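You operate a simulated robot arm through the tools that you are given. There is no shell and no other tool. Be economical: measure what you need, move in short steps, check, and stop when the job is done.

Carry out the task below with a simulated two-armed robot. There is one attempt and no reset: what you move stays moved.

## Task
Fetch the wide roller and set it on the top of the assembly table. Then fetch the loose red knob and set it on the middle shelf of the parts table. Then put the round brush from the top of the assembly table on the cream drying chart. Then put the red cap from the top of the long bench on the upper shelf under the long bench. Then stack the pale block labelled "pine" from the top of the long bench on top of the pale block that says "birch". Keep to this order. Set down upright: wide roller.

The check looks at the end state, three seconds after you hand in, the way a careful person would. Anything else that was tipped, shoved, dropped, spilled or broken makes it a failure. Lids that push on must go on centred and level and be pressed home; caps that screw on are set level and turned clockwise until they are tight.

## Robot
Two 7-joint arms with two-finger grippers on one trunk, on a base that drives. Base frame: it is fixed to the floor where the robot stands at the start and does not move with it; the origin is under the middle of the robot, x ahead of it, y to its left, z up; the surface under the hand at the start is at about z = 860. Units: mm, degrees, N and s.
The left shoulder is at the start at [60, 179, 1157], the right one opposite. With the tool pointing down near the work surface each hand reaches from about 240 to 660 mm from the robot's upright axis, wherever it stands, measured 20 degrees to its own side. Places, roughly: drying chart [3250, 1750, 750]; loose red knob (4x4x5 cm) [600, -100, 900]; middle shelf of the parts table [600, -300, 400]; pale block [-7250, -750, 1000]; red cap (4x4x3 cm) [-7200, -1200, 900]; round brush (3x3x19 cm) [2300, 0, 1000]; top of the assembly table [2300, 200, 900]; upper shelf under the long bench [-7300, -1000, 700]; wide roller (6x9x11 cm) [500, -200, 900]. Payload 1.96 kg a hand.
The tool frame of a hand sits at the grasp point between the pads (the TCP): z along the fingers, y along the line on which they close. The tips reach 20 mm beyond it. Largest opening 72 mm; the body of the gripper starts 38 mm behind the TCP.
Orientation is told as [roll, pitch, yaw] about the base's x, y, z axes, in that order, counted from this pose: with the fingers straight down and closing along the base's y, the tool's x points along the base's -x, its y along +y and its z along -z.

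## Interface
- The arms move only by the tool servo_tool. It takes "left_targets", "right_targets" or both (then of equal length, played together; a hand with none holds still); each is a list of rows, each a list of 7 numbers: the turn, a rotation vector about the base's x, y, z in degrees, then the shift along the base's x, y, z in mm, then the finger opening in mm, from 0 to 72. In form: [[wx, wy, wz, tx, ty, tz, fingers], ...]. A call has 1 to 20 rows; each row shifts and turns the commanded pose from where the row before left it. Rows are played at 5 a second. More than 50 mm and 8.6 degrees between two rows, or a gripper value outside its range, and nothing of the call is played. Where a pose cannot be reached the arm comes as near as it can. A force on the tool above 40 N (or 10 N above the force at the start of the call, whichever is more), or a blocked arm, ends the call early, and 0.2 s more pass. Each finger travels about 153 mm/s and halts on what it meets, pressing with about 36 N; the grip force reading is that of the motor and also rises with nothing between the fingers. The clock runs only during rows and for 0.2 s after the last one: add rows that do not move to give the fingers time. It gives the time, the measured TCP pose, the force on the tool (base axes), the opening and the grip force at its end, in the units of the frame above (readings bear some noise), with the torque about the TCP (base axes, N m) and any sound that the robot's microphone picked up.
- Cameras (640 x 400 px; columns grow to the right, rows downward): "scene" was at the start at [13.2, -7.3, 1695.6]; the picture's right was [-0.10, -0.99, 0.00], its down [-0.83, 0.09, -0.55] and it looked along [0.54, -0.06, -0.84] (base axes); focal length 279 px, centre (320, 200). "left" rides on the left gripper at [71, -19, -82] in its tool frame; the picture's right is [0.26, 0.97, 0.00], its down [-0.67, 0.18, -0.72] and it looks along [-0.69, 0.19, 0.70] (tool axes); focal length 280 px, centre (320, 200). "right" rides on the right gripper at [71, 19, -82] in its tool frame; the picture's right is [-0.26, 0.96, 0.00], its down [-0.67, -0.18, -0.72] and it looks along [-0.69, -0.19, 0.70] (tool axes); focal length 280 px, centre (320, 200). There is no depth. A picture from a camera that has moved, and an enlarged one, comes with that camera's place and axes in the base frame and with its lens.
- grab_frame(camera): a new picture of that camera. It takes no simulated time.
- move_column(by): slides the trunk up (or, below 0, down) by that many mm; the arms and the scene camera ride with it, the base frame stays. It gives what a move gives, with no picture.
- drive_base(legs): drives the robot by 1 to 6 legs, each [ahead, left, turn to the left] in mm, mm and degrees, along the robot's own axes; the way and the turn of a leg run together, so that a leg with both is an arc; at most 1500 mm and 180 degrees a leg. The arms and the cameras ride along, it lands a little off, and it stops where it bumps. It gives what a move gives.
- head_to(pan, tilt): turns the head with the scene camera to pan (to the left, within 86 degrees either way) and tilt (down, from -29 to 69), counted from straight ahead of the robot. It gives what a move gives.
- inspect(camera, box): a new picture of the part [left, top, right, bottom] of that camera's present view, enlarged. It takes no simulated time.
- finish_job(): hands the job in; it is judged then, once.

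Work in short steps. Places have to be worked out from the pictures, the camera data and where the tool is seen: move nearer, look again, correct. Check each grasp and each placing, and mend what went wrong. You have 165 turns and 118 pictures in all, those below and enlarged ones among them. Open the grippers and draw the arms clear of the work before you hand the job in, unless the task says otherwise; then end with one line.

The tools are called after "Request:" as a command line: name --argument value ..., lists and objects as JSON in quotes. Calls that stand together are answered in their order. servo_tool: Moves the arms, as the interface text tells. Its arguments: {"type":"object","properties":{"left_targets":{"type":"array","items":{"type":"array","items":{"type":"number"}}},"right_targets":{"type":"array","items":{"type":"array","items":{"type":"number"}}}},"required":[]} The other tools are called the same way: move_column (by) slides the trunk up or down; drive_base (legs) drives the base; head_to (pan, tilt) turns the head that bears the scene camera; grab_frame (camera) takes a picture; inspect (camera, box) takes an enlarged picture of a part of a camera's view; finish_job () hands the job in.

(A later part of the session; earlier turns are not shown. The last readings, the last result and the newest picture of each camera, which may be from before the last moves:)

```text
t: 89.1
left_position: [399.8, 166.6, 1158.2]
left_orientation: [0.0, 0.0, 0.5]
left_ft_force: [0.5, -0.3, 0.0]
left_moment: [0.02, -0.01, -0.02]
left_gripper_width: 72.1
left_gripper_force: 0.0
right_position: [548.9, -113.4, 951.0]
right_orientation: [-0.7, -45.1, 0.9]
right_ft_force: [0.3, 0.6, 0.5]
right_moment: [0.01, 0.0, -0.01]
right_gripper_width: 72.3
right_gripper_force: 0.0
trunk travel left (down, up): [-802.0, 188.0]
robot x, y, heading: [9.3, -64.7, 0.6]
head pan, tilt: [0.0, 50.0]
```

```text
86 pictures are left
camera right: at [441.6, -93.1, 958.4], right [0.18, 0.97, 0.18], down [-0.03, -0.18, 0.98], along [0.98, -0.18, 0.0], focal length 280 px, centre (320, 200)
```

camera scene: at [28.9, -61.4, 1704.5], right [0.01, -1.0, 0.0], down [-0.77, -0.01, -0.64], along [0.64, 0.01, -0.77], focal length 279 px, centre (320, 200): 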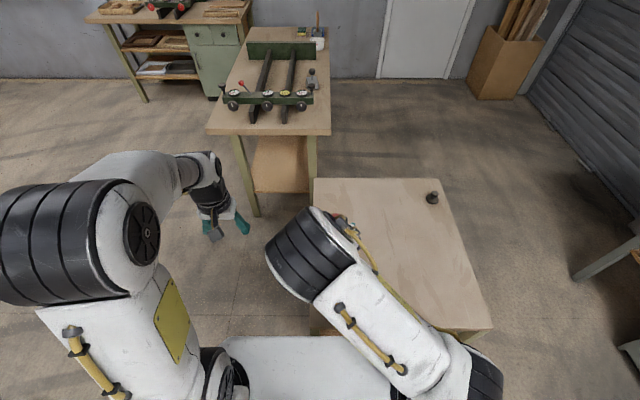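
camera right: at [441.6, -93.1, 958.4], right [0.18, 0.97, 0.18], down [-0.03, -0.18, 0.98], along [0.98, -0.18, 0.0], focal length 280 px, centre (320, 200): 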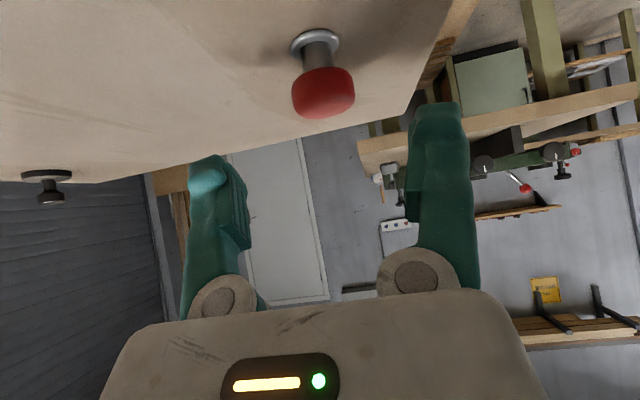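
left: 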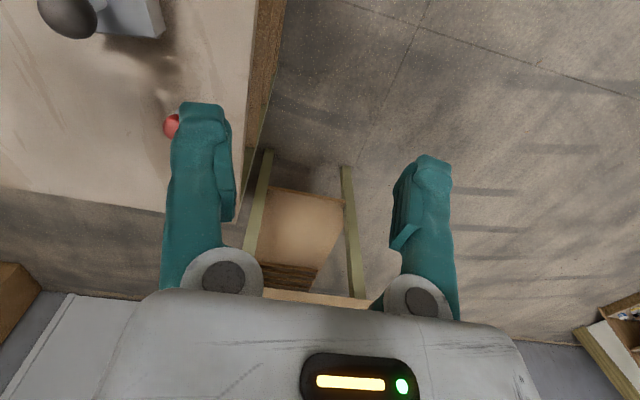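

Red head at [611, -110, 894]. I advance along the approach line and close.

Request:
servo_tool --right_targets '[[0, 0, 0, 22, 3, -20, 72], [0, 0, 0, 20, 1, -20, 72], [0, 0, 0, 20, 0, -18, 72], [0, 0, 0, 0, 0, 0, 72], [0, 0, 0, 0, 0, 0, 30], [0, 0, 0, 0, 0, 0, 20], [0, 0, 0, 0, 0, 0, 20]]'

Request:
grab_frame --camera "right"

```text
t: 90.7
left_position: [399.5, 165.9, 1159.0]
left_orientation: [0.0, 0.0, 0.5]
left_ft_force: [0.6, -0.5, -0.8]
left_moment: [0.03, -0.02, 0.02]
left_gripper_width: 72.0
left_gripper_force: 0.0
right_position: [613.9, -108.4, 892.9]
right_orientation: [-0.6, -45.1, 0.8]
right_ft_force: [-0.3, -0.3, -0.9]
right_moment: [-0.02, 0.01, 0.01]
right_gripper_width: 36.3
right_gripper_force: 35.8
trunk travel left (down, up): [-802.0, 188.0]
robot x, y, heading: [3.9, -61.9, 0.6]
head pan, tilt: [0.0, 50.0]
```

```text
85 pictures are left
camera right: at [504.0, -88.5, 900.1], right [0.18, 0.97, 0.18], down [-0.03, -0.18, 0.98], along [0.98, -0.18, 0.0], focal length 280 px, centre (320, 200)
```

right: 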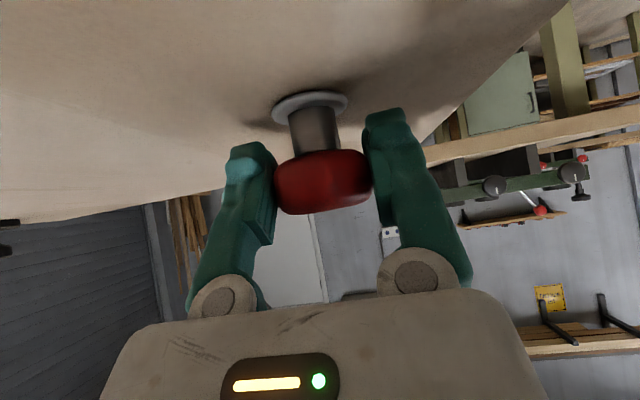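

Gripped at 36 mm. I lift it clear and check.

Request:
servo_tool --right_targets '[[0, 0, 0, 0, 0, 30, 20], [0, 0, 0, 0, 0, 40, 20], [0, 0, 0, 0, 0, 50, 20], [0, 0, 0, -10, 0, 50, 20], [0, 0, 0, -30, 0, 50, 20], [0, 0, 0, -40, -20, 20, 20], [0, 0, 0, -40, -30, 0, 20]]'

Request:
grab_frame --camera "right"

Request:
drive_base --legs '[[-350, 0, -0.6], [0, -960, 0], [1500, 0, 0], [80, 0, 0], [0, 0, 161]]'

Request:
head_to --pan 0 --tilt 50

Request:
grab_frame --camera "scene"

```text
refused: row 4 steps farther than a row can; nothing moved
```

```text
84 pictures are left
camera right: at [504.0, -88.5, 900.1], right [0.18, 0.97, 0.18], down [-0.03, -0.18, 0.98], along [0.98, -0.18, 0.0], focal length 280 px, centre (320, 200)
```

right: 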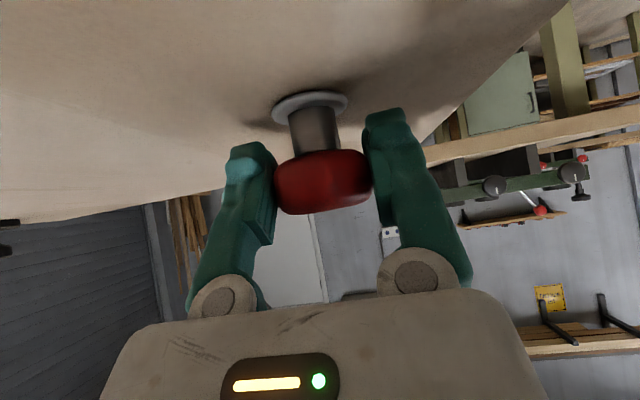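

```text
t: 112.0
left_position: [844.9, -1111.5, 1158.6]
left_orientation: [0.0, 0.0, 160.5]
left_ft_force: [-0.1, 0.2, -0.1]
left_moment: [-0.01, 0.03, 0.01]
left_gripper_width: 71.9
left_gripper_force: 0.1
right_position: [739.4, -780.9, 894.0]
right_orientation: [-0.5, -45.2, 160.8]
right_ft_force: [0.5, -0.5, -0.8]
right_moment: [-0.03, -0.02, 0.01]
right_gripper_width: 36.4
right_gripper_force: 35.7
trunk travel left (down, up): [-802.0, 188.0]
robot x, y, heading: [1288.4, -1031.3, 160.3]
head pan, tilt: [0.0, 50.0]
```

```text
t: 112.6
left_position: [845.6, -1111.7, 1157.4]
left_orientation: [-0.1, 0.0, 160.5]
left_ft_force: [-1.1, -0.3, -0.3]
left_moment: [0.0, -0.01, -0.02]
left_gripper_width: 71.8
left_gripper_force: 0.1
right_position: [738.5, -782.3, 892.6]
right_orientation: [-0.7, -45.2, 160.7]
right_ft_force: [0.1, -0.2, 0.3]
right_moment: [0.0, 0.01, 0.01]
right_gripper_width: 36.3
right_gripper_force: 35.8
trunk travel left (down, up): [-802.0, 188.0]
robot x, y, heading: [1294.6, -1033.9, 160.3]
head pan, tilt: [0.0, 50.0]
```

```text
83 pictures are left
camera scene: at [1277.7, -1028.0, 1704.5], right [0.33, 0.94, 0.0], down [0.72, -0.26, -0.64], along [-0.61, 0.21, -0.77], focal length 279 px, centre (320, 200)
```

scene: 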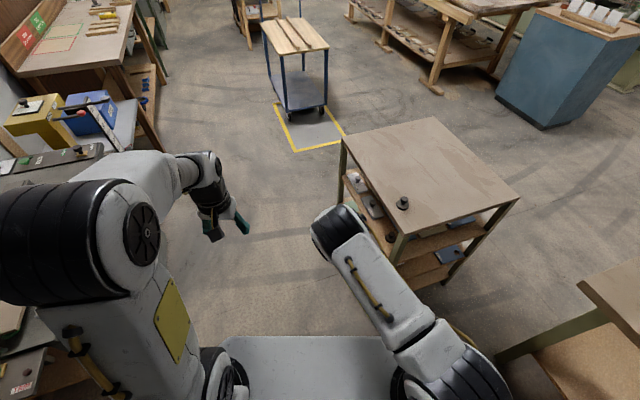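

The lift was refused and yet the drive went ahead, so the hand swept the table top – the brass ring is no longer on it. I'll mend that after placing the knob. First check the knob in hand and lower the trunk here, where the hand is clear of the table.

Request:
move_column --by -400

Request:
grab_frame --camera "right"

Request:
grab_frame --camera "scene"

```text
t: 116.5
left_position: [843.7, -1111.3, 759.1]
left_orientation: [0.0, 0.1, 160.5]
left_ft_force: [0.0, 0.4, 0.5]
left_moment: [-0.01, 0.03, -0.01]
left_gripper_width: 72.0
left_gripper_force: 0.1
right_position: [739.2, -782.0, 493.4]
right_orientation: [-0.6, -45.2, 160.7]
right_ft_force: [-0.2, -0.5, -1.1]
right_moment: [0.05, 0.0, 0.05]
right_gripper_width: 36.3
right_gripper_force: 35.8
trunk travel left (down, up): [-402.0, 588.0]
robot x, y, heading: [1292.8, -1029.3, 160.5]
head pan, tilt: [0.0, 50.0]
```

```text
82 pictures are left
camera right: at [833.7, -834.7, 500.2], right [-0.5, -0.85, 0.18], down [0.09, 0.15, 0.98], along [-0.86, 0.51, 0.0], focal length 280 px, centre (320, 200)
```

right: 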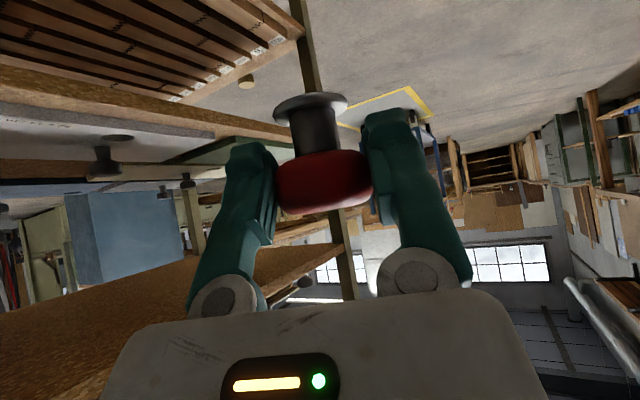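

```text
81 pictures are left
camera scene: at [1277.8, -1028.0, 1304.5], right [0.33, 0.94, 0.0], down [0.72, -0.26, -0.64], along [-0.61, 0.21, -0.77], focal length 279 px, centre (320, 200)
```

scene: 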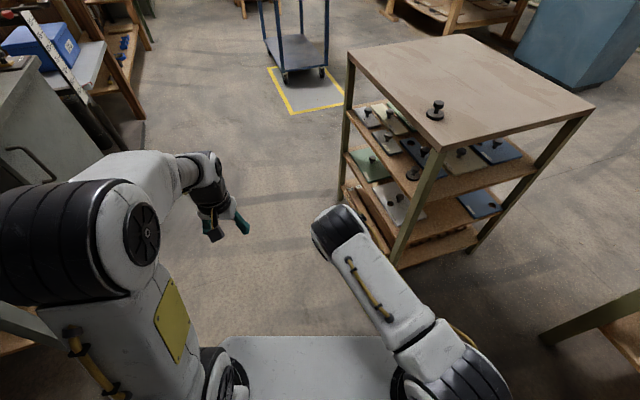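

The ring lies on the floor near [37, -130], recoverable. I continue: lower a bit more, then drive around to the east side of the shelf.

Request:
move_column --by -40

Request:
drive_base --legs '[[-300, -107, 0], [165, -462, 0]]'

Request:
grab_frame --camera "scene"

Request:
grab_frame --camera "right"

```text
t: 117.3
left_position: [844.5, -1112.3, 717.7]
left_orientation: [0.0, 0.0, 160.4]
left_ft_force: [1.0, -0.4, -0.1]
left_moment: [0.0, -0.01, 0.01]
left_gripper_width: 71.8
left_gripper_force: 0.1
right_position: [738.1, -782.4, 453.6]
right_orientation: [-0.6, -45.4, 160.8]
right_ft_force: [1.0, 0.1, 0.8]
right_moment: [0.01, -0.02, -0.02]
right_gripper_width: 36.4
right_gripper_force: 36.0
trunk travel left (down, up): [-362.0, 628.0]
robot x, y, heading: [1294.1, -1035.1, 160.6]
head pan, tilt: [0.0, 50.0]
```

```text
t: 121.9
left_position: [1162.8, -617.3, 717.5]
left_orientation: [0.0, 0.0, 160.9]
left_ft_force: [-0.8, -0.4, -0.2]
left_moment: [0.0, 0.01, -0.04]
left_gripper_width: 72.3
left_gripper_force: 0.0
right_position: [1055.1, -287.8, 451.7]
right_orientation: [-0.5, -45.2, 161.2]
right_ft_force: [0.5, -0.3, 0.6]
right_moment: [-0.01, 0.02, 0.0]
right_gripper_width: 36.4
right_gripper_force: 36.0
trunk travel left (down, up): [-362.0, 628.0]
robot x, y, heading: [1606.2, -537.5, 160.8]
head pan, tilt: [0.0, 50.0]
```

```text
80 pictures are left
camera scene: at [1595.1, -529.3, 1264.5], right [0.33, 0.94, 0.0], down [0.72, -0.25, -0.64], along [-0.61, 0.21, -0.77], focal length 279 px, centre (320, 200)
```

scene: 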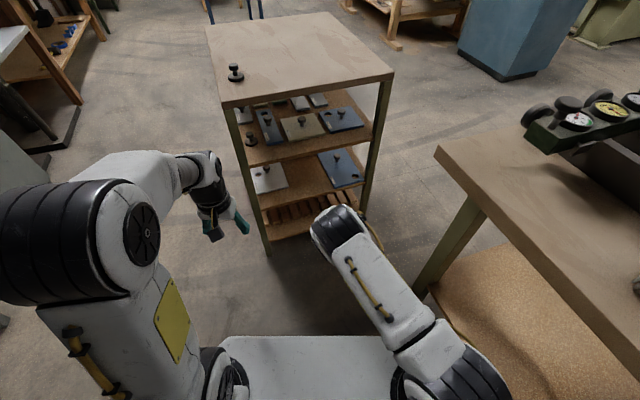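

```text
79 pictures are left
camera right: at [1149.8, -339.1, 460.0], right [-0.49, -0.85, 0.18], down [0.09, 0.16, 0.98], along [-0.87, 0.5, 0.0], focal length 280 px, centre (320, 200)
```

right: 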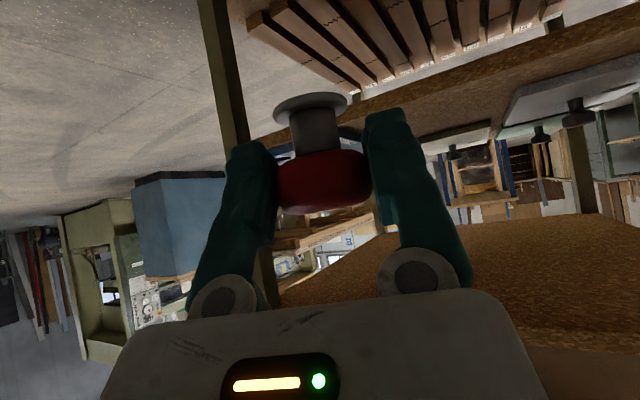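

The free band on the middle shelf is y -390…-195 behind edge x≈875. I lower 20 mm, drive in most of the way, and check.

Request:
move_column --by -20

Request:
drive_base --legs '[[150, 52, 0]]'

Request:
grab_frame --camera "right"

Request:
grab_frame --camera "left"

```text
t: 122.6
left_position: [1164.0, -616.3, 699.1]
left_orientation: [-0.1, -0.2, 160.9]
left_ft_force: [-0.5, -1.2, -0.2]
left_moment: [0.0, 0.0, -0.04]
left_gripper_width: 72.2
left_gripper_force: 0.0
right_position: [1055.6, -288.1, 434.4]
right_orientation: [-0.5, -45.2, 161.3]
right_ft_force: [-1.0, -0.3, -0.4]
right_moment: [-0.04, 0.01, 0.02]
right_gripper_width: 36.3
right_gripper_force: 36.1
trunk travel left (down, up): [-342.0, 648.0]
robot x, y, heading: [1607.2, -535.0, 161.0]
head pan, tilt: [0.0, 50.0]
```

```text
t: 124.0
left_position: [1000.4, -617.7, 698.9]
left_orientation: [0.0, 0.1, 160.9]
left_ft_force: [0.1, -0.8, 0.3]
left_moment: [-0.02, -0.01, 0.0]
left_gripper_width: 72.0
left_gripper_force: 0.1
right_position: [892.3, -288.2, 432.0]
right_orientation: [-0.6, -45.1, 161.3]
right_ft_force: [-0.2, -0.5, -1.5]
right_moment: [-0.01, 0.0, 0.03]
right_gripper_width: 36.4
right_gripper_force: 36.5
trunk travel left (down, up): [-342.0, 648.0]
robot x, y, heading: [1447.4, -531.5, 160.7]
head pan, tilt: [0.0, 50.0]
```

```text
78 pictures are left
camera right: at [987.2, -339.0, 439.7], right [-0.49, -0.85, 0.18], down [0.09, 0.16, 0.98], along [-0.87, 0.5, 0.0], focal length 280 px, centre (320, 200)
```

right: 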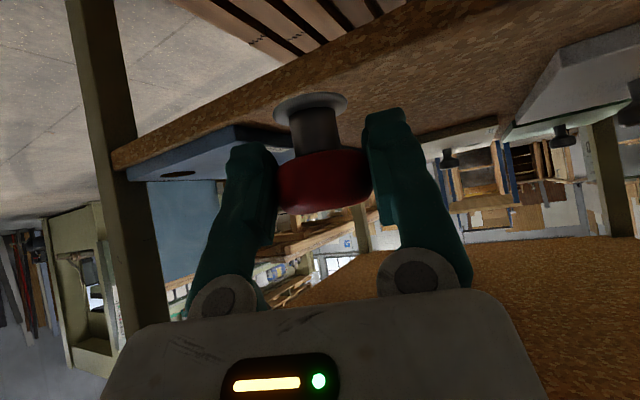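

```text
77 pictures are left
camera left: at [1074.2, -621.2, 778.1], right [-0.07, -1.0, 0.0], down [-0.7, 0.05, 0.72], along [-0.71, 0.05, -0.7], focal length 280 px, centre (320, 200)
```

left: 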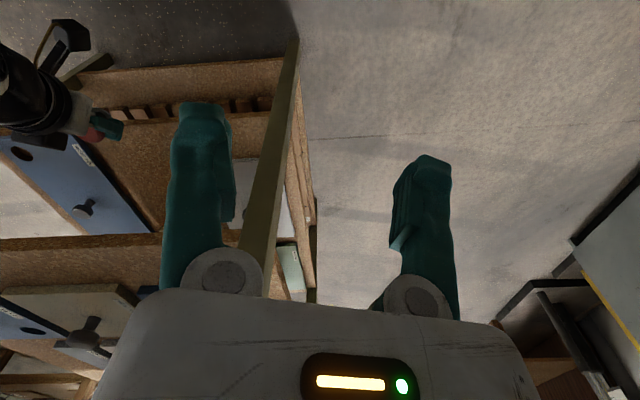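

Clear path. I move the hand in to about [820, -305], still above the shelf.

Request:
servo_tool --right_targets '[[0, 0, 0, -25, -6, 0, 20], [0, 0, 0, -25, -6, 0, 20], [0, 0, 0, -22, -5, 0, 20], [0, 0, 0, 0, 0, -4, 20], [0, 0, 0, 0, 0, 0, 20]]'

Request:
grab_frame --camera "right"

Request:
inspect --camera "left" --box '[0, 0, 320, 200]'

```text
t: 125.2
left_position: [1000.9, -617.0, 698.2]
left_orientation: [0.0, 0.0, 160.9]
left_ft_force: [0.7, 0.1, 1.1]
left_moment: [0.01, 0.03, -0.01]
left_gripper_width: 71.9
left_gripper_force: 0.0
right_position: [821.3, -302.7, 427.0]
right_orientation: [-0.6, -45.3, 161.1]
right_ft_force: [0.5, -0.4, -0.6]
right_moment: [0.02, 0.0, 0.02]
right_gripper_width: 36.7
right_gripper_force: 35.8
trunk travel left (down, up): [-342.0, 648.0]
robot x, y, heading: [1445.5, -534.4, 160.8]
head pan, tilt: [0.0, 50.0]
```

```text
76 pictures are left
camera right: at [915.9, -355.4, 434.2], right [-0.49, -0.85, 0.18], down [0.09, 0.16, 0.98], along [-0.87, 0.5, 0.0], focal length 280 px, centre (320, 200)
```

right: 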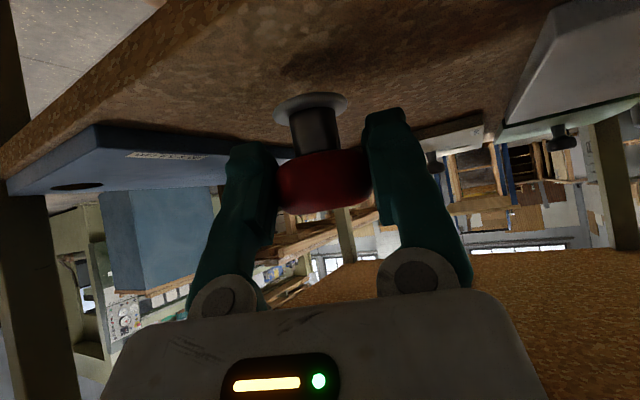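

```text
2.00 times, centred on (160, 100) of left
camera zoom: at [1074.7, -621.2, 778.4], right [-0.07, -1.0, 0.0], down [-0.7, 0.05, 0.72], along [-0.71, 0.05, -0.7], focal length 561 px, centre (640, 400)
```

zoom: 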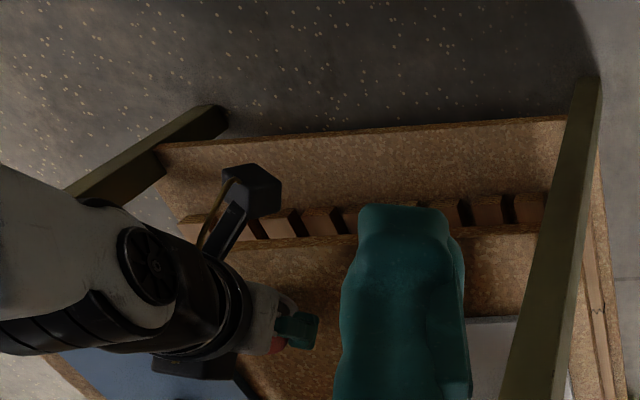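

Well placed on free shelf with panels to each side. I lower in small steps until contact.

Request:
servo_tool --right_targets '[[0, 0, 0, 0, 0, -3, 20], [0, 0, 0, 0, 0, -3, 20], [0, 0, 0, 0, 0, -3, 20], [0, 0, 0, 0, 0, 0, 20]]'

```text
t: 126.2
left_position: [999.9, -617.3, 699.1]
left_orientation: [0.0, 0.0, 160.9]
left_ft_force: [-0.3, -0.1, -0.2]
left_moment: [-0.01, 0.01, 0.02]
left_gripper_width: 72.0
left_gripper_force: 0.1
right_position: [820.9, -303.0, 419.1]
right_orientation: [-0.5, -45.1, 161.2]
right_ft_force: [-0.1, 0.3, -0.5]
right_moment: [-0.01, -0.01, -0.02]
right_gripper_width: 36.4
right_gripper_force: 36.3
trunk travel left (down, up): [-342.0, 648.0]
robot x, y, heading: [1448.0, -535.2, 161.0]
head pan, tilt: [0.0, 50.0]
```

Request:
servo_tool --right_targets '[[0, 0, 0, 0, 0, -2, 20], [0, 0, 0, 0, 0, -2, 20], [0, 0, 0, 0, 0, -2, 20], [0, 0, 0, 0, 0, 0, 20]]'

```text
t: 127.2
left_position: [1001.0, -617.6, 697.5]
left_orientation: [0.0, 0.1, 160.8]
left_ft_force: [0.8, 1.7, -0.3]
left_moment: [0.0, -0.05, 0.02]
left_gripper_width: 72.0
left_gripper_force: 0.1
right_position: [821.4, -303.1, 414.0]
right_orientation: [-0.5, -45.2, 161.2]
right_ft_force: [0.6, 0.3, -0.7]
right_moment: [0.01, 0.0, -0.02]
right_gripper_width: 36.2
right_gripper_force: 36.1
trunk travel left (down, up): [-342.0, 648.0]
robot x, y, heading: [1445.5, -529.5, 160.9]
head pan, tilt: [0.0, 50.0]
```

Request:
servo_tool --right_targets '[[0, 0, 0, 0, 0, -2, 20], [0, 0, 0, 0, 0, -2, 20], [0, 0, 0, 0, 0, 0, 20]]'

Request:
grab_frame --camera "right"

```text
t: 128.0
left_position: [1002.6, -616.2, 699.3]
left_orientation: [0.0, -0.2, 160.9]
left_ft_force: [0.2, 0.2, -0.1]
left_moment: [-0.01, 0.0, 0.0]
left_gripper_width: 72.2
left_gripper_force: 0.1
right_position: [820.9, -304.1, 412.2]
right_orientation: [-0.5, -45.6, 161.2]
right_ft_force: [-2.4, 5.2, 17.6]
right_moment: [0.12, 0.13, -0.04]
right_gripper_width: 36.4
right_gripper_force: 36.4
trunk travel left (down, up): [-342.0, 648.0]
robot x, y, heading: [1444.6, -536.6, 160.9]
head pan, tilt: [0.0, 50.0]
```

```text
74 pictures are left
camera right: at [915.4, -355.7, 419.0], right [-0.49, -0.85, 0.18], down [0.09, 0.15, 0.98], along [-0.87, 0.5, 0.01], focal length 280 px, centre (320, 200)
```

right: 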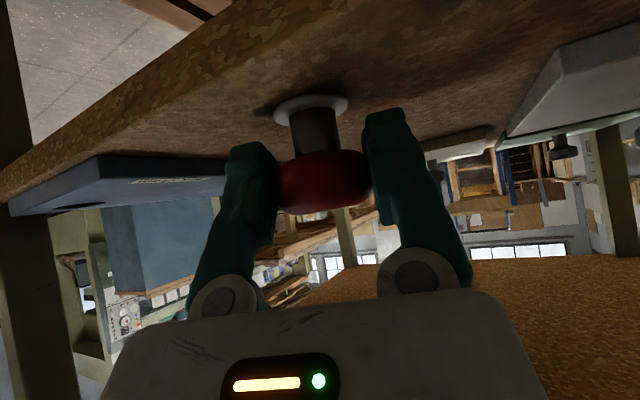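

Contact with the shelf at z≈380. I ease off, open and draw straight back.

Request:
servo_tool --right_targets '[[0, 0, 0, 0, 0, 2, 20], [0, 0, 0, 0, 0, 0, 20], [0, 0, 0, 0, 0, 0, 50], [0, 0, 0, 0, 0, 0, 66], [0, 0, 0, 0, 0, 0, 66], [0, 0, 0, 14, -5, 8, 66], [0, 0, 0, 19, -6.5, 10, 66], [0, 0, 0, 38, -13, 0, 66], [0, 0, 0, 38, -13, 0, 66], [0, 0, 0, 38, -13, 0, 66]]'

Request:
grab_frame --camera "right"

```text
t: 130.2
left_position: [1000.9, -617.7, 698.0]
left_orientation: [0.0, -0.1, 160.9]
left_ft_force: [0.2, 0.2, -0.2]
left_moment: [-0.04, -0.01, 0.0]
left_gripper_width: 72.1
left_gripper_force: 0.0
right_position: [967.9, -356.0, 429.9]
right_orientation: [-0.6, -45.3, 161.3]
right_ft_force: [0.2, -0.3, 0.0]
right_moment: [0.02, -0.01, -0.01]
right_gripper_width: 66.2
right_gripper_force: 0.1
trunk travel left (down, up): [-342.0, 648.0]
robot x, y, heading: [1442.8, -536.3, 160.8]
head pan, tilt: [0.0, 50.0]
```

```text
73 pictures are left
camera right: at [1062.7, -408.2, 437.2], right [-0.49, -0.85, 0.18], down [0.09, 0.15, 0.98], along [-0.87, 0.5, 0.0], focal length 280 px, centre (320, 200)
```

right: 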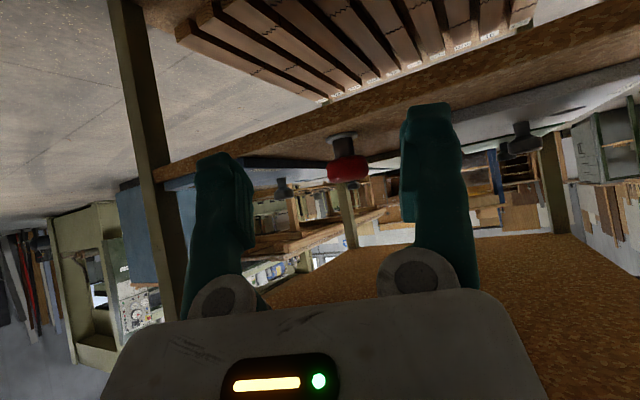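

The knob stands on the middle shelf. Next I recover the ring: back out, raise the trunk.

Request:
drive_base --legs '[[-190, -66, 0]]'

Request:
move_column --by 380

Request:
grab_frame --camera "scene"

```text
t: 131.9
left_position: [1208.7, -619.8, 699.9]
left_orientation: [0.0, 0.0, 161.1]
left_ft_force: [0.3, -0.3, 0.0]
left_moment: [-0.03, 0.0, 0.0]
left_gripper_width: 71.9
left_gripper_force: 0.0
right_position: [1173.0, -359.1, 431.0]
right_orientation: [-0.6, -45.4, 161.4]
right_ft_force: [0.5, 0.2, -0.3]
right_moment: [-0.01, 0.01, -0.02]
right_gripper_width: 65.9
right_gripper_force: 0.0
trunk travel left (down, up): [-342.0, 648.0]
robot x, y, heading: [1652.7, -538.0, 161.0]
head pan, tilt: [0.0, 50.0]
```

```text
t: 135.5
left_position: [1207.9, -619.2, 1078.8]
left_orientation: [0.0, 0.0, 161.1]
left_ft_force: [0.0, 0.4, 0.4]
left_moment: [0.01, -0.01, 0.0]
left_gripper_width: 71.8
left_gripper_force: 0.2
right_position: [1173.5, -358.9, 810.3]
right_orientation: [-0.6, -45.2, 161.4]
right_ft_force: [0.3, -0.1, 0.1]
right_moment: [0.0, -0.01, 0.0]
right_gripper_width: 66.0
right_gripper_force: 0.0
trunk travel left (down, up): [-722.0, 268.0]
robot x, y, heading: [1655.1, -536.0, 160.9]
head pan, tilt: [0.0, 50.0]
```

```text
72 pictures are left
camera scene: at [1639.6, -530.4, 1624.4], right [0.32, 0.95, 0.0], down [0.72, -0.25, -0.64], along [-0.61, 0.21, -0.77], focal length 279 px, centre (320, 200)
```

scene: 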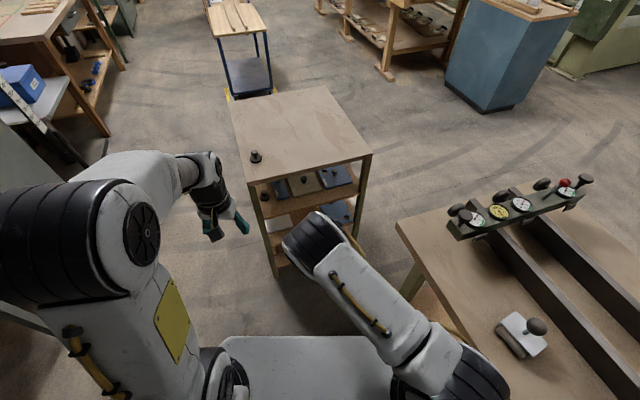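

I drive south into the open, then straighten the right hand and raise it.

Request:
drive_base --legs '[[-170, 495, 0]]'

Request:
servo_tool --right_targets '[[-2.47, -7.08, 0, 0, 0, 45, 66], [-2.47, -7.08, 0, 0, 0, 45, 66], [-2.47, -7.08, 0, 0, 0, 45, 66], [-2.47, -7.08, 0, 0, 0, 45, 66], [-2.47, -7.08, 0, 0, 0, 45, 66], [-2.47, -7.08, 0, 0, 0, 45, 66], [0, 0, 0, 0, 0, 0, 66]]'

```text
t: 138.6
left_position: [1206.6, -1158.7, 1079.4]
left_orientation: [0.0, -0.1, 161.6]
left_ft_force: [0.3, -0.2, 0.3]
left_moment: [-0.01, 0.02, 0.01]
left_gripper_width: 71.9
left_gripper_force: 0.1
right_position: [1170.8, -897.3, 810.3]
right_orientation: [-0.6, -45.1, 161.9]
right_ft_force: [-0.7, -1.1, 0.1]
right_moment: [-0.04, 0.03, 0.0]
right_gripper_width: 65.7
right_gripper_force: 0.1
trunk travel left (down, up): [-722.0, 268.0]
robot x, y, heading: [1648.3, -1073.6, 161.5]
head pan, tilt: [0.0, 50.0]
```

```text
t: 140.2
left_position: [1206.7, -1159.0, 1078.8]
left_orientation: [0.1, 0.0, 161.7]
left_ft_force: [-0.4, -0.4, -0.3]
left_moment: [0.04, 0.01, 0.01]
left_gripper_width: 72.1
left_gripper_force: 0.0
right_position: [1166.3, -897.9, 1059.2]
right_orientation: [0.2, -4.2, 161.5]
right_ft_force: [0.0, 0.3, -0.1]
right_moment: [-0.01, 0.02, -0.01]
right_gripper_width: 66.0
right_gripper_force: 0.0
right hand out of reach, approached as far as the arm can: row 6
trunk travel left (down, up): [-722.0, 268.0]
robot x, y, heading: [1648.3, -1075.5, 161.6]
head pan, tilt: [0.0, 50.0]
```

Now I turn to heading 0 and drive in reverse around to the west side to look for the ring.

Request:
drive_base --legs '[[0, 0, -161.5], [-1500, 0, 0], [-650, 0, 0], [0, 950, 0]]'

Request:
grab_frame --camera "scene"

```text
t: 162.2
left_position: [-214.3, -4.4, 1078.2]
left_orientation: [0.0, 0.0, 2.1]
left_ft_force: [0.6, -0.2, -0.1]
left_moment: [0.04, 0.02, 0.0]
left_gripper_width: 72.0
left_gripper_force: 0.1
right_position: [-85.8, -234.7, 1057.1]
right_orientation: [0.2, -4.1, 2.0]
right_ft_force: [0.1, -0.4, -0.6]
right_moment: [0.02, 0.0, 0.01]
right_gripper_width: 65.8
right_gripper_force: 0.0
trunk travel left (down, up): [-722.0, 268.0]
robot x, y, heading: [-601.2, -241.5, 2.0]
head pan, tilt: [0.0, 50.0]
```

```text
71 pictures are left
camera scene: at [-578.2, -241.9, 1624.5], right [0.04, -1.0, 0.0], down [-0.77, -0.03, -0.64], along [0.64, 0.02, -0.77], focal length 279 px, centre (320, 200)
```

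scene: 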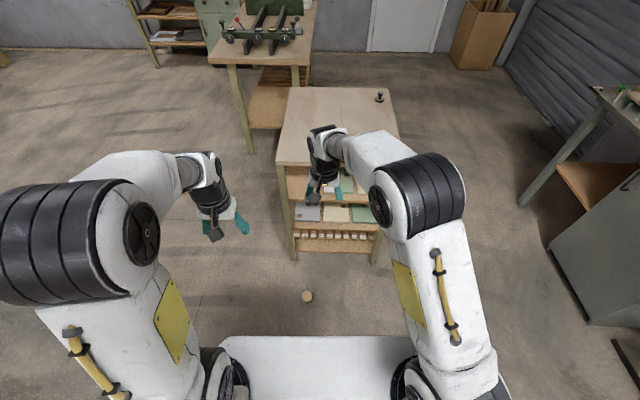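

The ring lies at about [20, -150] on the floor. I zoom in on it.

Request:
inspect --camera "scene" --box '[277, 270, 337, 330]'

```text
6.67 times, centred on (307, 300) of scene
camera zoom: at [-578.2, -241.9, 1624.5], right [0.04, -1.0, 0.0], down [-0.77, -0.03, -0.64], along [0.64, 0.02, -0.77], focal length 1859 px, centre (407, -467)
```

zoom: 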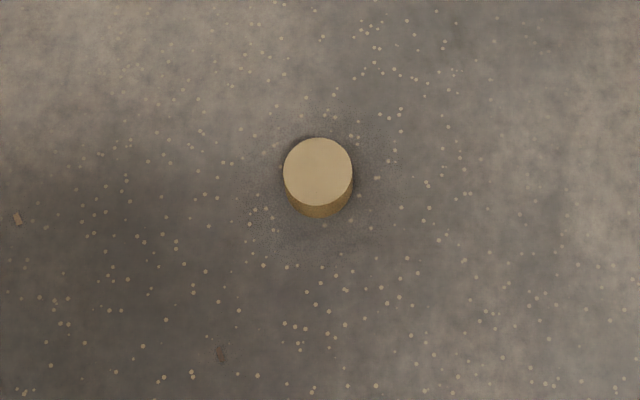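

It is a cup, lying upside down; about 60 mm across. Plan: pick it with the right hand, hand it over to the left so it ends upright, and return it to [337, -115]. First position the robot and lower the trunk.

Request:
drive_base --legs '[[148, 216, -2]]'

Request:
servo_tool --right_targets '[[0, 4.2, 0, -20, 30, 0, 72], [0, 0, 0, -20, 30, 0, 72], [0, 0, 0, -20, 20, 0, 72], [0, 0, 0, 0, 0, 0, 72]]' --left_targets '[[0, 0, 0, 0, 40, 0, 72], [0, 0, 0, 0, 40, 0, 72], [0, 0, 0, 0, 0, 0, 72], [0, 0, 0, 0, 0, 0, 72]]'

Request:
move_column --by -400

Request:
move_column --by -310

Request:
grab_frame --camera "right"

```text
t: 164.1
left_position: [-51.6, 193.3, 1079.5]
left_orientation: [0.1, -0.1, 0.1]
left_ft_force: [0.1, 0.0, 0.0]
left_moment: [-0.03, 0.03, 0.0]
left_gripper_width: 71.7
left_gripper_force: 0.1
right_position: [67.9, -40.9, 1057.8]
right_orientation: [0.3, -4.1, 0.0]
right_ft_force: [-0.5, -0.5, -0.3]
right_moment: [0.02, -0.01, -0.02]
right_gripper_width: 65.9
right_gripper_force: 0.0
trunk travel left (down, up): [-722.0, 268.0]
robot x, y, heading: [-442.8, -31.4, -0.1]
head pan, tilt: [0.0, 50.0]
```

```text
t: 165.1
left_position: [-53.2, 275.3, 1078.9]
left_orientation: [0.0, 0.0, 0.0]
left_ft_force: [0.4, -0.4, -0.8]
left_moment: [0.01, -0.02, -0.01]
left_gripper_width: 71.8
left_gripper_force: 0.0
right_position: [26.9, 9.3, 1058.6]
right_orientation: [0.2, -4.1, 0.1]
right_ft_force: [-0.2, 0.5, 0.1]
right_moment: [-0.01, 0.01, 0.01]
right_gripper_width: 72.0
right_gripper_force: 0.1
right hand out of reach, approached as far as the arm can: row 1
trunk travel left (down, up): [-722.0, 268.0]
robot x, y, heading: [-449.5, -30.8, -0.2]
head pan, tilt: [0.0, 50.0]
```

```text
t: 168.9
left_position: [-52.4, 276.3, 676.8]
left_orientation: [0.0, -0.1, 0.0]
left_ft_force: [0.8, -0.6, 0.6]
left_moment: [0.01, 0.01, -0.01]
left_gripper_width: 72.3
left_gripper_force: 0.0
right_position: [27.2, 8.5, 658.4]
right_orientation: [0.2, -4.1, 0.1]
right_ft_force: [-0.2, 1.0, 0.4]
right_moment: [0.0, 0.01, -0.03]
right_gripper_width: 71.9
right_gripper_force: 0.0
trunk travel left (down, up): [-322.0, 668.0]
robot x, y, heading: [-443.3, -32.8, 0.4]
head pan, tilt: [0.0, 50.0]
```

```text
t: 172.0
left_position: [-52.7, 275.4, 367.6]
left_orientation: [0.0, 0.0, 0.1]
left_ft_force: [-1.1, 0.8, 0.9]
left_moment: [0.02, -0.01, 0.0]
left_gripper_width: 71.9
left_gripper_force: 0.0
right_position: [26.2, 9.2, 347.8]
right_orientation: [0.3, -4.1, 0.1]
right_ft_force: [0.0, -0.3, 0.3]
right_moment: [-0.03, 0.01, -0.01]
right_gripper_width: 71.9
right_gripper_force: 0.2
trunk travel left (down, up): [-12.0, 978.0]
robot x, y, heading: [-448.8, -30.5, -0.1]
head pan, tilt: [0.0, 50.0]
```

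```text
69 pictures are left
camera right: at [-51.2, 30.3, 425.1], right [0.26, 0.97, 0.02], down [0.62, -0.18, 0.76], along [0.74, -0.18, -0.65], focal length 280 px, centre (320, 200)
```

right: 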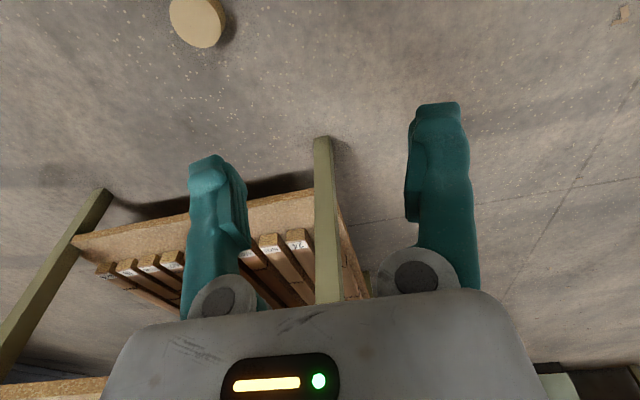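

The cup is near [25, -138]. I move the right hand over it, straighten it, and look again.

Request:
servo_tool --right_targets '[[0, 2, 0, -5, -45, 0, 72], [0, 2, 0, -5, -45, -15, 72], [0, 0, 0, 0, -45, -20, 72], [0, 0, 0, 0, -12, -40, 72], [0, 0, 0, 0, 0, -40, 72], [0, 0, 0, 0, 0, -30, 72], [0, 0, 0, 0, 0, 0, 72]]'

Request:
grab_frame --camera "right"

```text
t: 173.6
left_position: [-52.2, 274.6, 367.8]
left_orientation: [0.1, -0.1, 0.1]
left_ft_force: [1.0, 0.1, 0.3]
left_moment: [0.0, 0.0, 0.02]
left_gripper_width: 71.8
left_gripper_force: 0.0
right_position: [20.1, -138.2, 202.7]
right_orientation: [0.3, -0.2, 0.1]
right_ft_force: [0.0, 0.7, -0.3]
right_moment: [-0.03, 0.0, 0.03]
right_gripper_width: 72.1
right_gripper_force: 0.1
trunk travel left (down, up): [-12.0, 978.0]
robot x, y, heading: [-443.2, -33.0, -0.0]
head pan, tilt: [0.0, 50.0]
```

```text
68 pictures are left
camera right: at [-51.9, -118.5, 283.7], right [0.26, 0.97, 0.0], down [0.67, -0.18, 0.72], along [0.69, -0.18, -0.7], focal length 280 px, centre (320, 200)
```

right: 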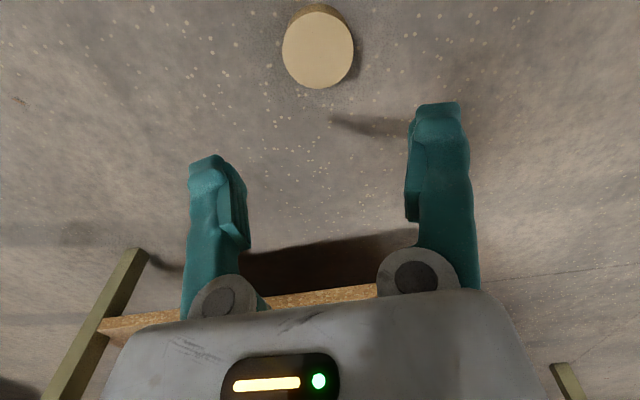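

Cup centre [23, -139]. I descend to TCP z≈34 and close.

Request:
servo_tool --right_targets '[[0, 0, 0, 3, -1, -40, 72], [0, 0, 0, 0, 0, -40, 72], [0, 0, 0, 0, 0, -40, 72], [0, 0, 0, 0, 0, -30, 72], [0, 0, 0, 0, 0, -18, 72], [0, 0, 0, 0, 0, 0, 72]]'

Request:
grab_frame --camera "right"

```text
t: 175.0
left_position: [-52.2, 275.8, 368.0]
left_orientation: [0.0, -0.1, 0.1]
left_ft_force: [-0.3, 0.0, -1.0]
left_moment: [-0.01, 0.02, 0.03]
left_gripper_width: 71.9
left_gripper_force: 0.1
right_position: [19.6, -138.1, 34.1]
right_orientation: [0.2, -0.1, 0.1]
right_ft_force: [0.1, -0.2, 0.5]
right_moment: [0.0, 0.02, 0.03]
right_gripper_width: 71.8
right_gripper_force: 0.1
trunk travel left (down, up): [-12.0, 978.0]
robot x, y, heading: [-445.9, -26.2, 0.3]
head pan, tilt: [0.0, 50.0]
```

```text
67 pictures are left
camera right: at [-51.7, -117.1, 115.6], right [0.26, 0.97, 0.0], down [0.67, -0.18, 0.72], along [0.69, -0.18, -0.7], focal length 280 px, centre (320, 200)
```

right: 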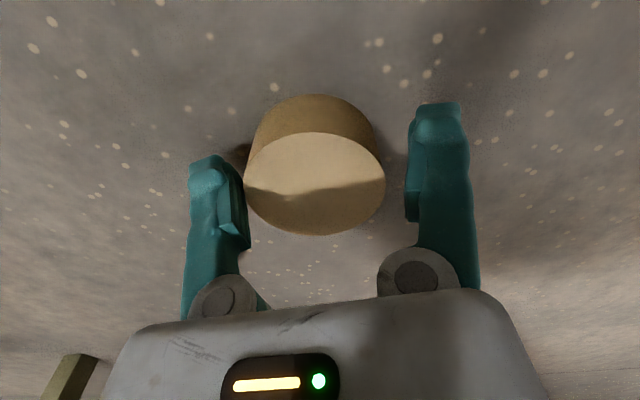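

The cup is only about 32 mm high, so I lower 7 mm more and then close.

Request:
servo_tool --right_targets '[[0, 0, 0, 2, 0, -7, 72], [0, 0, 0, 0, 0, 0, 72], [0, 0, 0, 0, 0, 0, 50], [0, 0, 0, 0, 0, 0, 45], [0, 0, 0, 0, 0, 0, 45]]'

```text
t: 176.2
left_position: [-52.9, 274.9, 368.2]
left_orientation: [0.1, -0.1, 0.1]
left_ft_force: [0.6, -0.6, -0.4]
left_moment: [0.05, -0.02, -0.01]
left_gripper_width: 72.1
left_gripper_force: 0.1
right_position: [21.9, -138.0, 28.1]
right_orientation: [0.2, -0.1, 0.1]
right_ft_force: [-0.5, -1.0, 0.2]
right_moment: [-0.01, -0.01, -0.03]
right_gripper_width: 59.7
right_gripper_force: 36.1
trunk travel left (down, up): [-12.0, 978.0]
robot x, y, heading: [-445.0, -28.8, 0.3]
head pan, tilt: [0.0, 50.0]
```

Gripped (59.7 mm). I raise the trunk first, then check the cup in the hand.

Request:
move_column --by 400

Request:
grab_frame --camera "right"

```text
t: 180.0
left_position: [-52.7, 275.2, 768.1]
left_orientation: [0.0, -0.1, 0.1]
left_ft_force: [0.9, 0.2, 0.2]
left_moment: [0.01, -0.01, -0.05]
left_gripper_width: 71.9
left_gripper_force: 0.1
right_position: [21.8, -137.4, 428.1]
right_orientation: [0.2, -0.1, 0.0]
right_ft_force: [0.0, 0.0, -1.8]
right_moment: [0.02, -0.01, 0.02]
right_gripper_width: 59.2
right_gripper_force: 35.8
trunk travel left (down, up): [-412.0, 578.0]
robot x, y, heading: [-444.2, -33.4, -0.0]
head pan, tilt: [0.0, 50.0]
```

```text
66 pictures are left
camera right: at [-50.3, -117.5, 509.6], right [0.26, 0.97, 0.0], down [0.67, -0.18, 0.72], along [0.69, -0.18, -0.7], focal length 280 px, centre (320, 200)
```

right: 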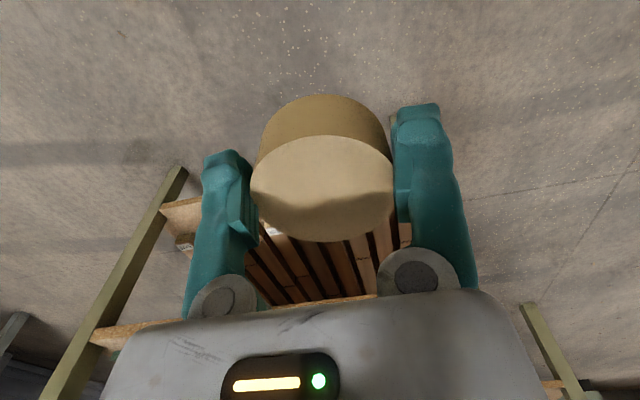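

Cup held well. I turn the right hand to point left (+y) with the cup while the left hand yaws 90°.

Request:
servo_tool --right_targets '[[7.5, 0, 0, -3, 6, 20, 45], [7.5, 0, 0, -3, 6, 20, 45], [7.5, 0, 0, -3, 6, 20, 45], [7.5, 0, 0, -3, 6, 20, 45], [7.5, 0, 0, -3, 6, 20, 45], [7.5, 0, 0, -3, 6, 20, 45], [7.5, 0, 0, -3, 6, 20, 45], [7.5, 0, 0, -3, 6, 20, 45], [7.5, 0, 0, -3, 6, 20, 45], [7.5, 0, 0, -3, 6, 20, 45], [7.5, 0, 0, -3, 6, 20, 45], [7.5, 0, 0, -3, 6, 20, 45], [0, 0, 0, 0, 0, 0, 45]]' --left_targets '[[0, 0, 7.5, 0, 0, 0, 72], [0, 0, 7.5, 0, 0, 0, 72], [0, 0, 7.5, 0, 0, 0, 72], [0, 0, 7.5, 0, 0, 0, 72], [0, 0, 7.5, 0, 0, 0, 72], [0, 0, 7.5, 0, 0, 0, 72], [0, 0, 7.5, 0, 0, 0, 72], [0, 0, 7.5, 0, 0, 0, 72], [0, 0, 7.5, 0, 0, 0, 72], [0, 0, 7.5, 0, 0, 0, 72], [0, 0, 7.5, 0, 0, 0, 72], [0, 0, 7.5, 0, 0, 0, 72], [0, 0, 0, 0, 0, 0, 72]]'

Request:
grab_frame --camera "scene"

```text
t: 182.8
left_position: [-52.9, 275.0, 768.2]
left_orientation: [0.0, -0.1, 90.2]
left_ft_force: [-0.6, -0.7, 0.0]
left_moment: [-0.01, 0.0, -0.01]
left_gripper_width: 72.0
left_gripper_force: 0.0
right_position: [-13.3, -66.1, 669.0]
right_orientation: [90.3, 0.0, -0.2]
right_ft_force: [-0.7, 0.2, -0.5]
right_moment: [-0.02, -0.02, -0.02]
right_gripper_width: 59.2
right_gripper_force: 35.7
trunk travel left (down, up): [-412.0, 578.0]
robot x, y, heading: [-449.9, -31.6, 0.0]
head pan, tilt: [0.0, 50.0]
```

```text
65 pictures are left
camera scene: at [-424.5, -30.6, 1314.5], right [0.0, -1.0, 0.0], down [-0.77, 0.0, -0.64], along [0.64, 0.0, -0.77], focal length 279 px, centre (320, 200)
```

scene: 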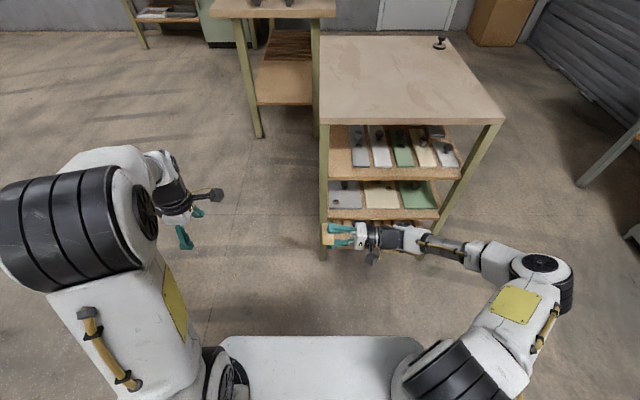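

Right hand now holds the cup facing left. I turn the left hand to face it, stopping short.

Request:
servo_tool --left_targets '[[-7.5, 0, 0, 3.3, -14, -8.25, 72], [-7.5, 0, 0, 3.3, -14, -8.25, 72], [-7.5, 0, 0, 3.3, -14, -8.25, 72], [-7.5, 0, 0, 3.3, -14, -8.25, 72], [-7.5, 0, 0, 3.3, -14, -8.25, 72], [-7.5, 0, 0, 3.3, -14, -8.25, 72], [-7.5, 0, 0, 3.3, -14, -8.25, 72], [-7.5, 0, 0, 3.3, -14, -8.25, 72], [-7.5, 0, 0, 3.3, -14, -8.25, 72], [-7.5, 0, 0, 3.3, -14, -8.25, 72], [-7.5, 0, 0, 3.3, -14, -8.25, 72], [-7.5, 0, 0, 3.3, -14, -8.25, 72], [0, 0, 0, 0, 0, 0, 72]]'

Request:
grab_frame --camera "left"

```text
t: 185.6
left_position: [-11.1, 166.3, 727.6]
left_orientation: [-5.8, 55.2, 88.3]
left_ft_force: [0.6, 0.3, 0.6]
left_moment: [0.05, 0.01, 0.01]
left_gripper_width: 72.2
left_gripper_force: 0.1
left hand out of reach, approached as far as the arm can: row 4, 5, 6, 7, 8, 9
right_position: [-13.8, -67.8, 668.8]
right_orientation: [90.3, -0.1, -0.1]
right_ft_force: [0.5, -0.8, -1.0]
right_moment: [0.05, -0.04, 0.01]
right_gripper_width: 58.8
right_gripper_force: 36.6
trunk travel left (down, up): [-412.0, 578.0]
robot x, y, heading: [-442.9, -30.9, 0.0]
head pan, tilt: [0.0, 50.0]
```

```text
64 pictures are left
camera left: at [0.8, 195.5, 831.3], right [-0.97, -0.2, 0.16], down [-0.23, 0.96, -0.16], along [-0.12, -0.19, -0.97], focal length 280 px, centre (320, 200)
```

left: 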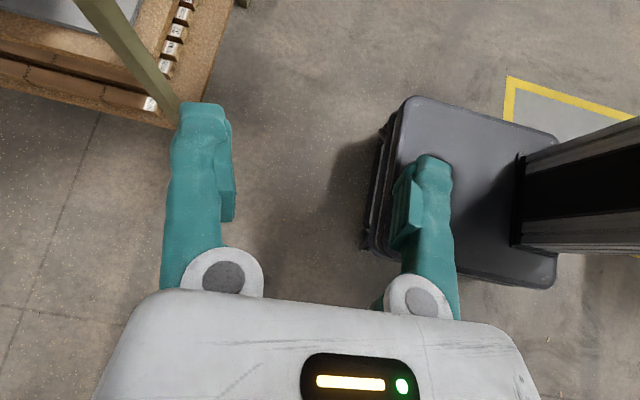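

The left wrist can't take that twist. I untwist it about its pointing axis (mirror of the right hand) and see how far it gets.

Request:
servo_tool --left_targets '[[0, -7.5, 0, 0, 0, 0, 72], [0, -7.5, 0, 0, 0, 0, 72], [0, -7.5, 0, 0, 0, 0, 72], [0, -7.5, 0, 0, 0, 0, 72], [0, -7.5, 0, 0, 0, 0, 72], [0, -7.5, 0, 0, 0, 0, 72], [0, -7.5, 0, 0, 0, 0, 72], [0, -7.5, 0, 0, 0, 0, 72], [0, -7.5, 0, 0, 0, 0, 72], [0, -7.5, 0, 0, 0, 0, 72], [0, -7.5, 0, 0, 0, 0, 72], [0, -7.5, 0, 0, 0, 0, 72], [0, 0, 0, 0, 0, 0, 72]]'

Request:
grab_frame --camera "scene"

```text
t: 188.4
left_position: [-12.9, 167.5, 727.4]
left_orientation: [-94.6, -0.9, 35.0]
left_ft_force: [-1.3, -0.1, 0.3]
left_moment: [-0.02, -0.02, 0.03]
left_gripper_width: 71.9
left_gripper_force: 0.2
right_position: [-14.9, -66.2, 667.6]
right_orientation: [90.3, -0.1, -0.1]
right_ft_force: [-0.2, 1.1, 0.2]
right_moment: [0.02, 0.0, 0.04]
right_gripper_width: 58.6
right_gripper_force: 36.1
trunk travel left (down, up): [-412.0, 578.0]
robot x, y, heading: [-447.0, -28.5, 0.0]
head pan, tilt: [0.0, 50.0]
```

```text
63 pictures are left
camera scene: at [-424.5, -30.6, 1314.5], right [0.0, -1.0, 0.0], down [-0.77, 0.0, -0.64], along [0.64, 0.0, -0.77], focal length 279 px, centre (320, 200)
```

scene: 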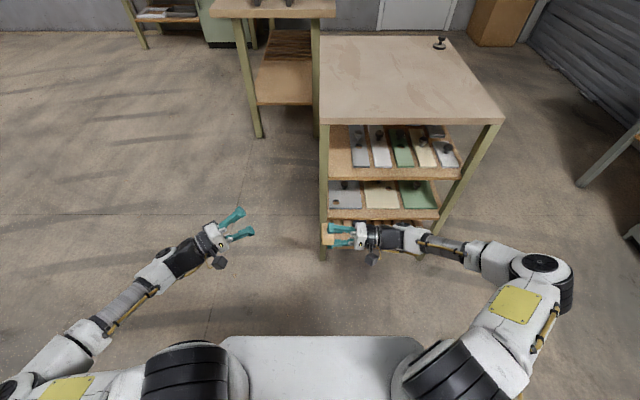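

Left hand now points right with 35° yaw left over. I correct the yaw and then twist about its axis by 60° in the other direction.

Request:
servo_tool --left_targets '[[0, 0, -7, 0, 0, -12, 72], [0, 0, -7, 0, 0, -12, 72], [0, 0, -7, 0, 0, -12, 72], [0, 0, -7, 0, 0, -12, 72], [0, 0, -7, 0, 0, -11, 72], [4.6, 0, 0, 0, 0, 0, 72], [0, -7.5, 0, 0, 0, 0, 72], [0, -7.5, 0, 0, 0, 0, 72], [0, -7.5, 0, 0, 0, 0, 72], [0, -7.5, 0, 0, 0, 0, 72], [0, -7.5, 0, 0, 0, 0, 72], [0, -7.5, 0, 0, 0, 0, 72], [0, -7.5, 0, 0, 0, 0, 72], [0, -7.5, 0, 0, 0, 0, 72], [0, 0, 0, 0, 0, 0, 72]]'

Request:
grab_frame --camera "left"

Request:
grab_frame --camera "right"

```text
t: 191.6
left_position: [-13.1, 166.6, 702.7]
left_orientation: [-96.7, -20.0, 23.0]
left_ft_force: [0.0, 0.2, 0.4]
left_moment: [0.0, 0.01, -0.01]
left_gripper_width: 72.2
left_gripper_force: 0.0
left hand out of reach, approached as far as the arm can: row 3, 4, 5, 9, 10, 11, 12, 13, 14
right_position: [-14.7, -68.1, 668.1]
right_orientation: [90.2, -0.1, 0.0]
right_ft_force: [-0.6, 0.8, -0.4]
right_moment: [-0.01, 0.04, 0.02]
right_gripper_width: 58.3
right_gripper_force: 35.9
trunk travel left (down, up): [-412.0, 578.0]
robot x, y, heading: [-442.4, -33.0, 0.0]
head pan, tilt: [0.0, 50.0]
```

```text
62 pictures are left
camera left: at [-108.9, 216.6, 685.5], right [0.12, -0.07, -0.99], down [0.4, 0.92, -0.02], along [0.91, -0.39, 0.14], focal length 280 px, centre (320, 200)
```

left: 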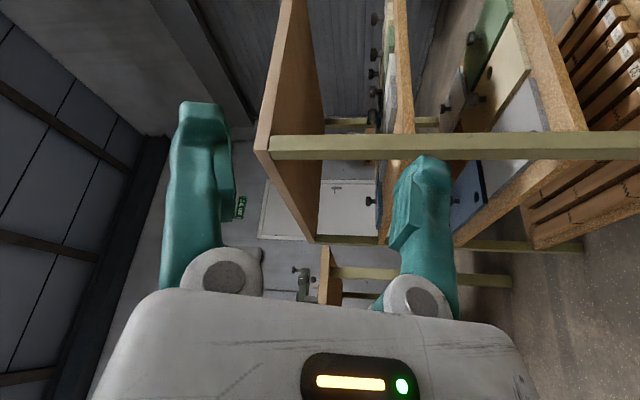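

```text
61 pictures are left
camera right: at [-86.1, -147.4, 686.5], right [0.26, 0.0, 0.97], down [0.67, -0.72, -0.18], along [0.69, 0.7, -0.18], focal length 280 px, centre (320, 200)
```

right: 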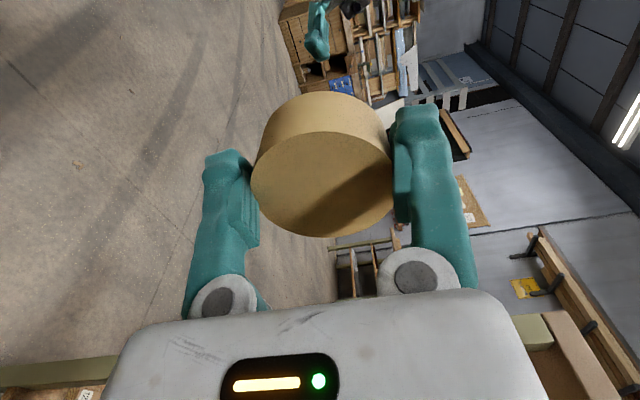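

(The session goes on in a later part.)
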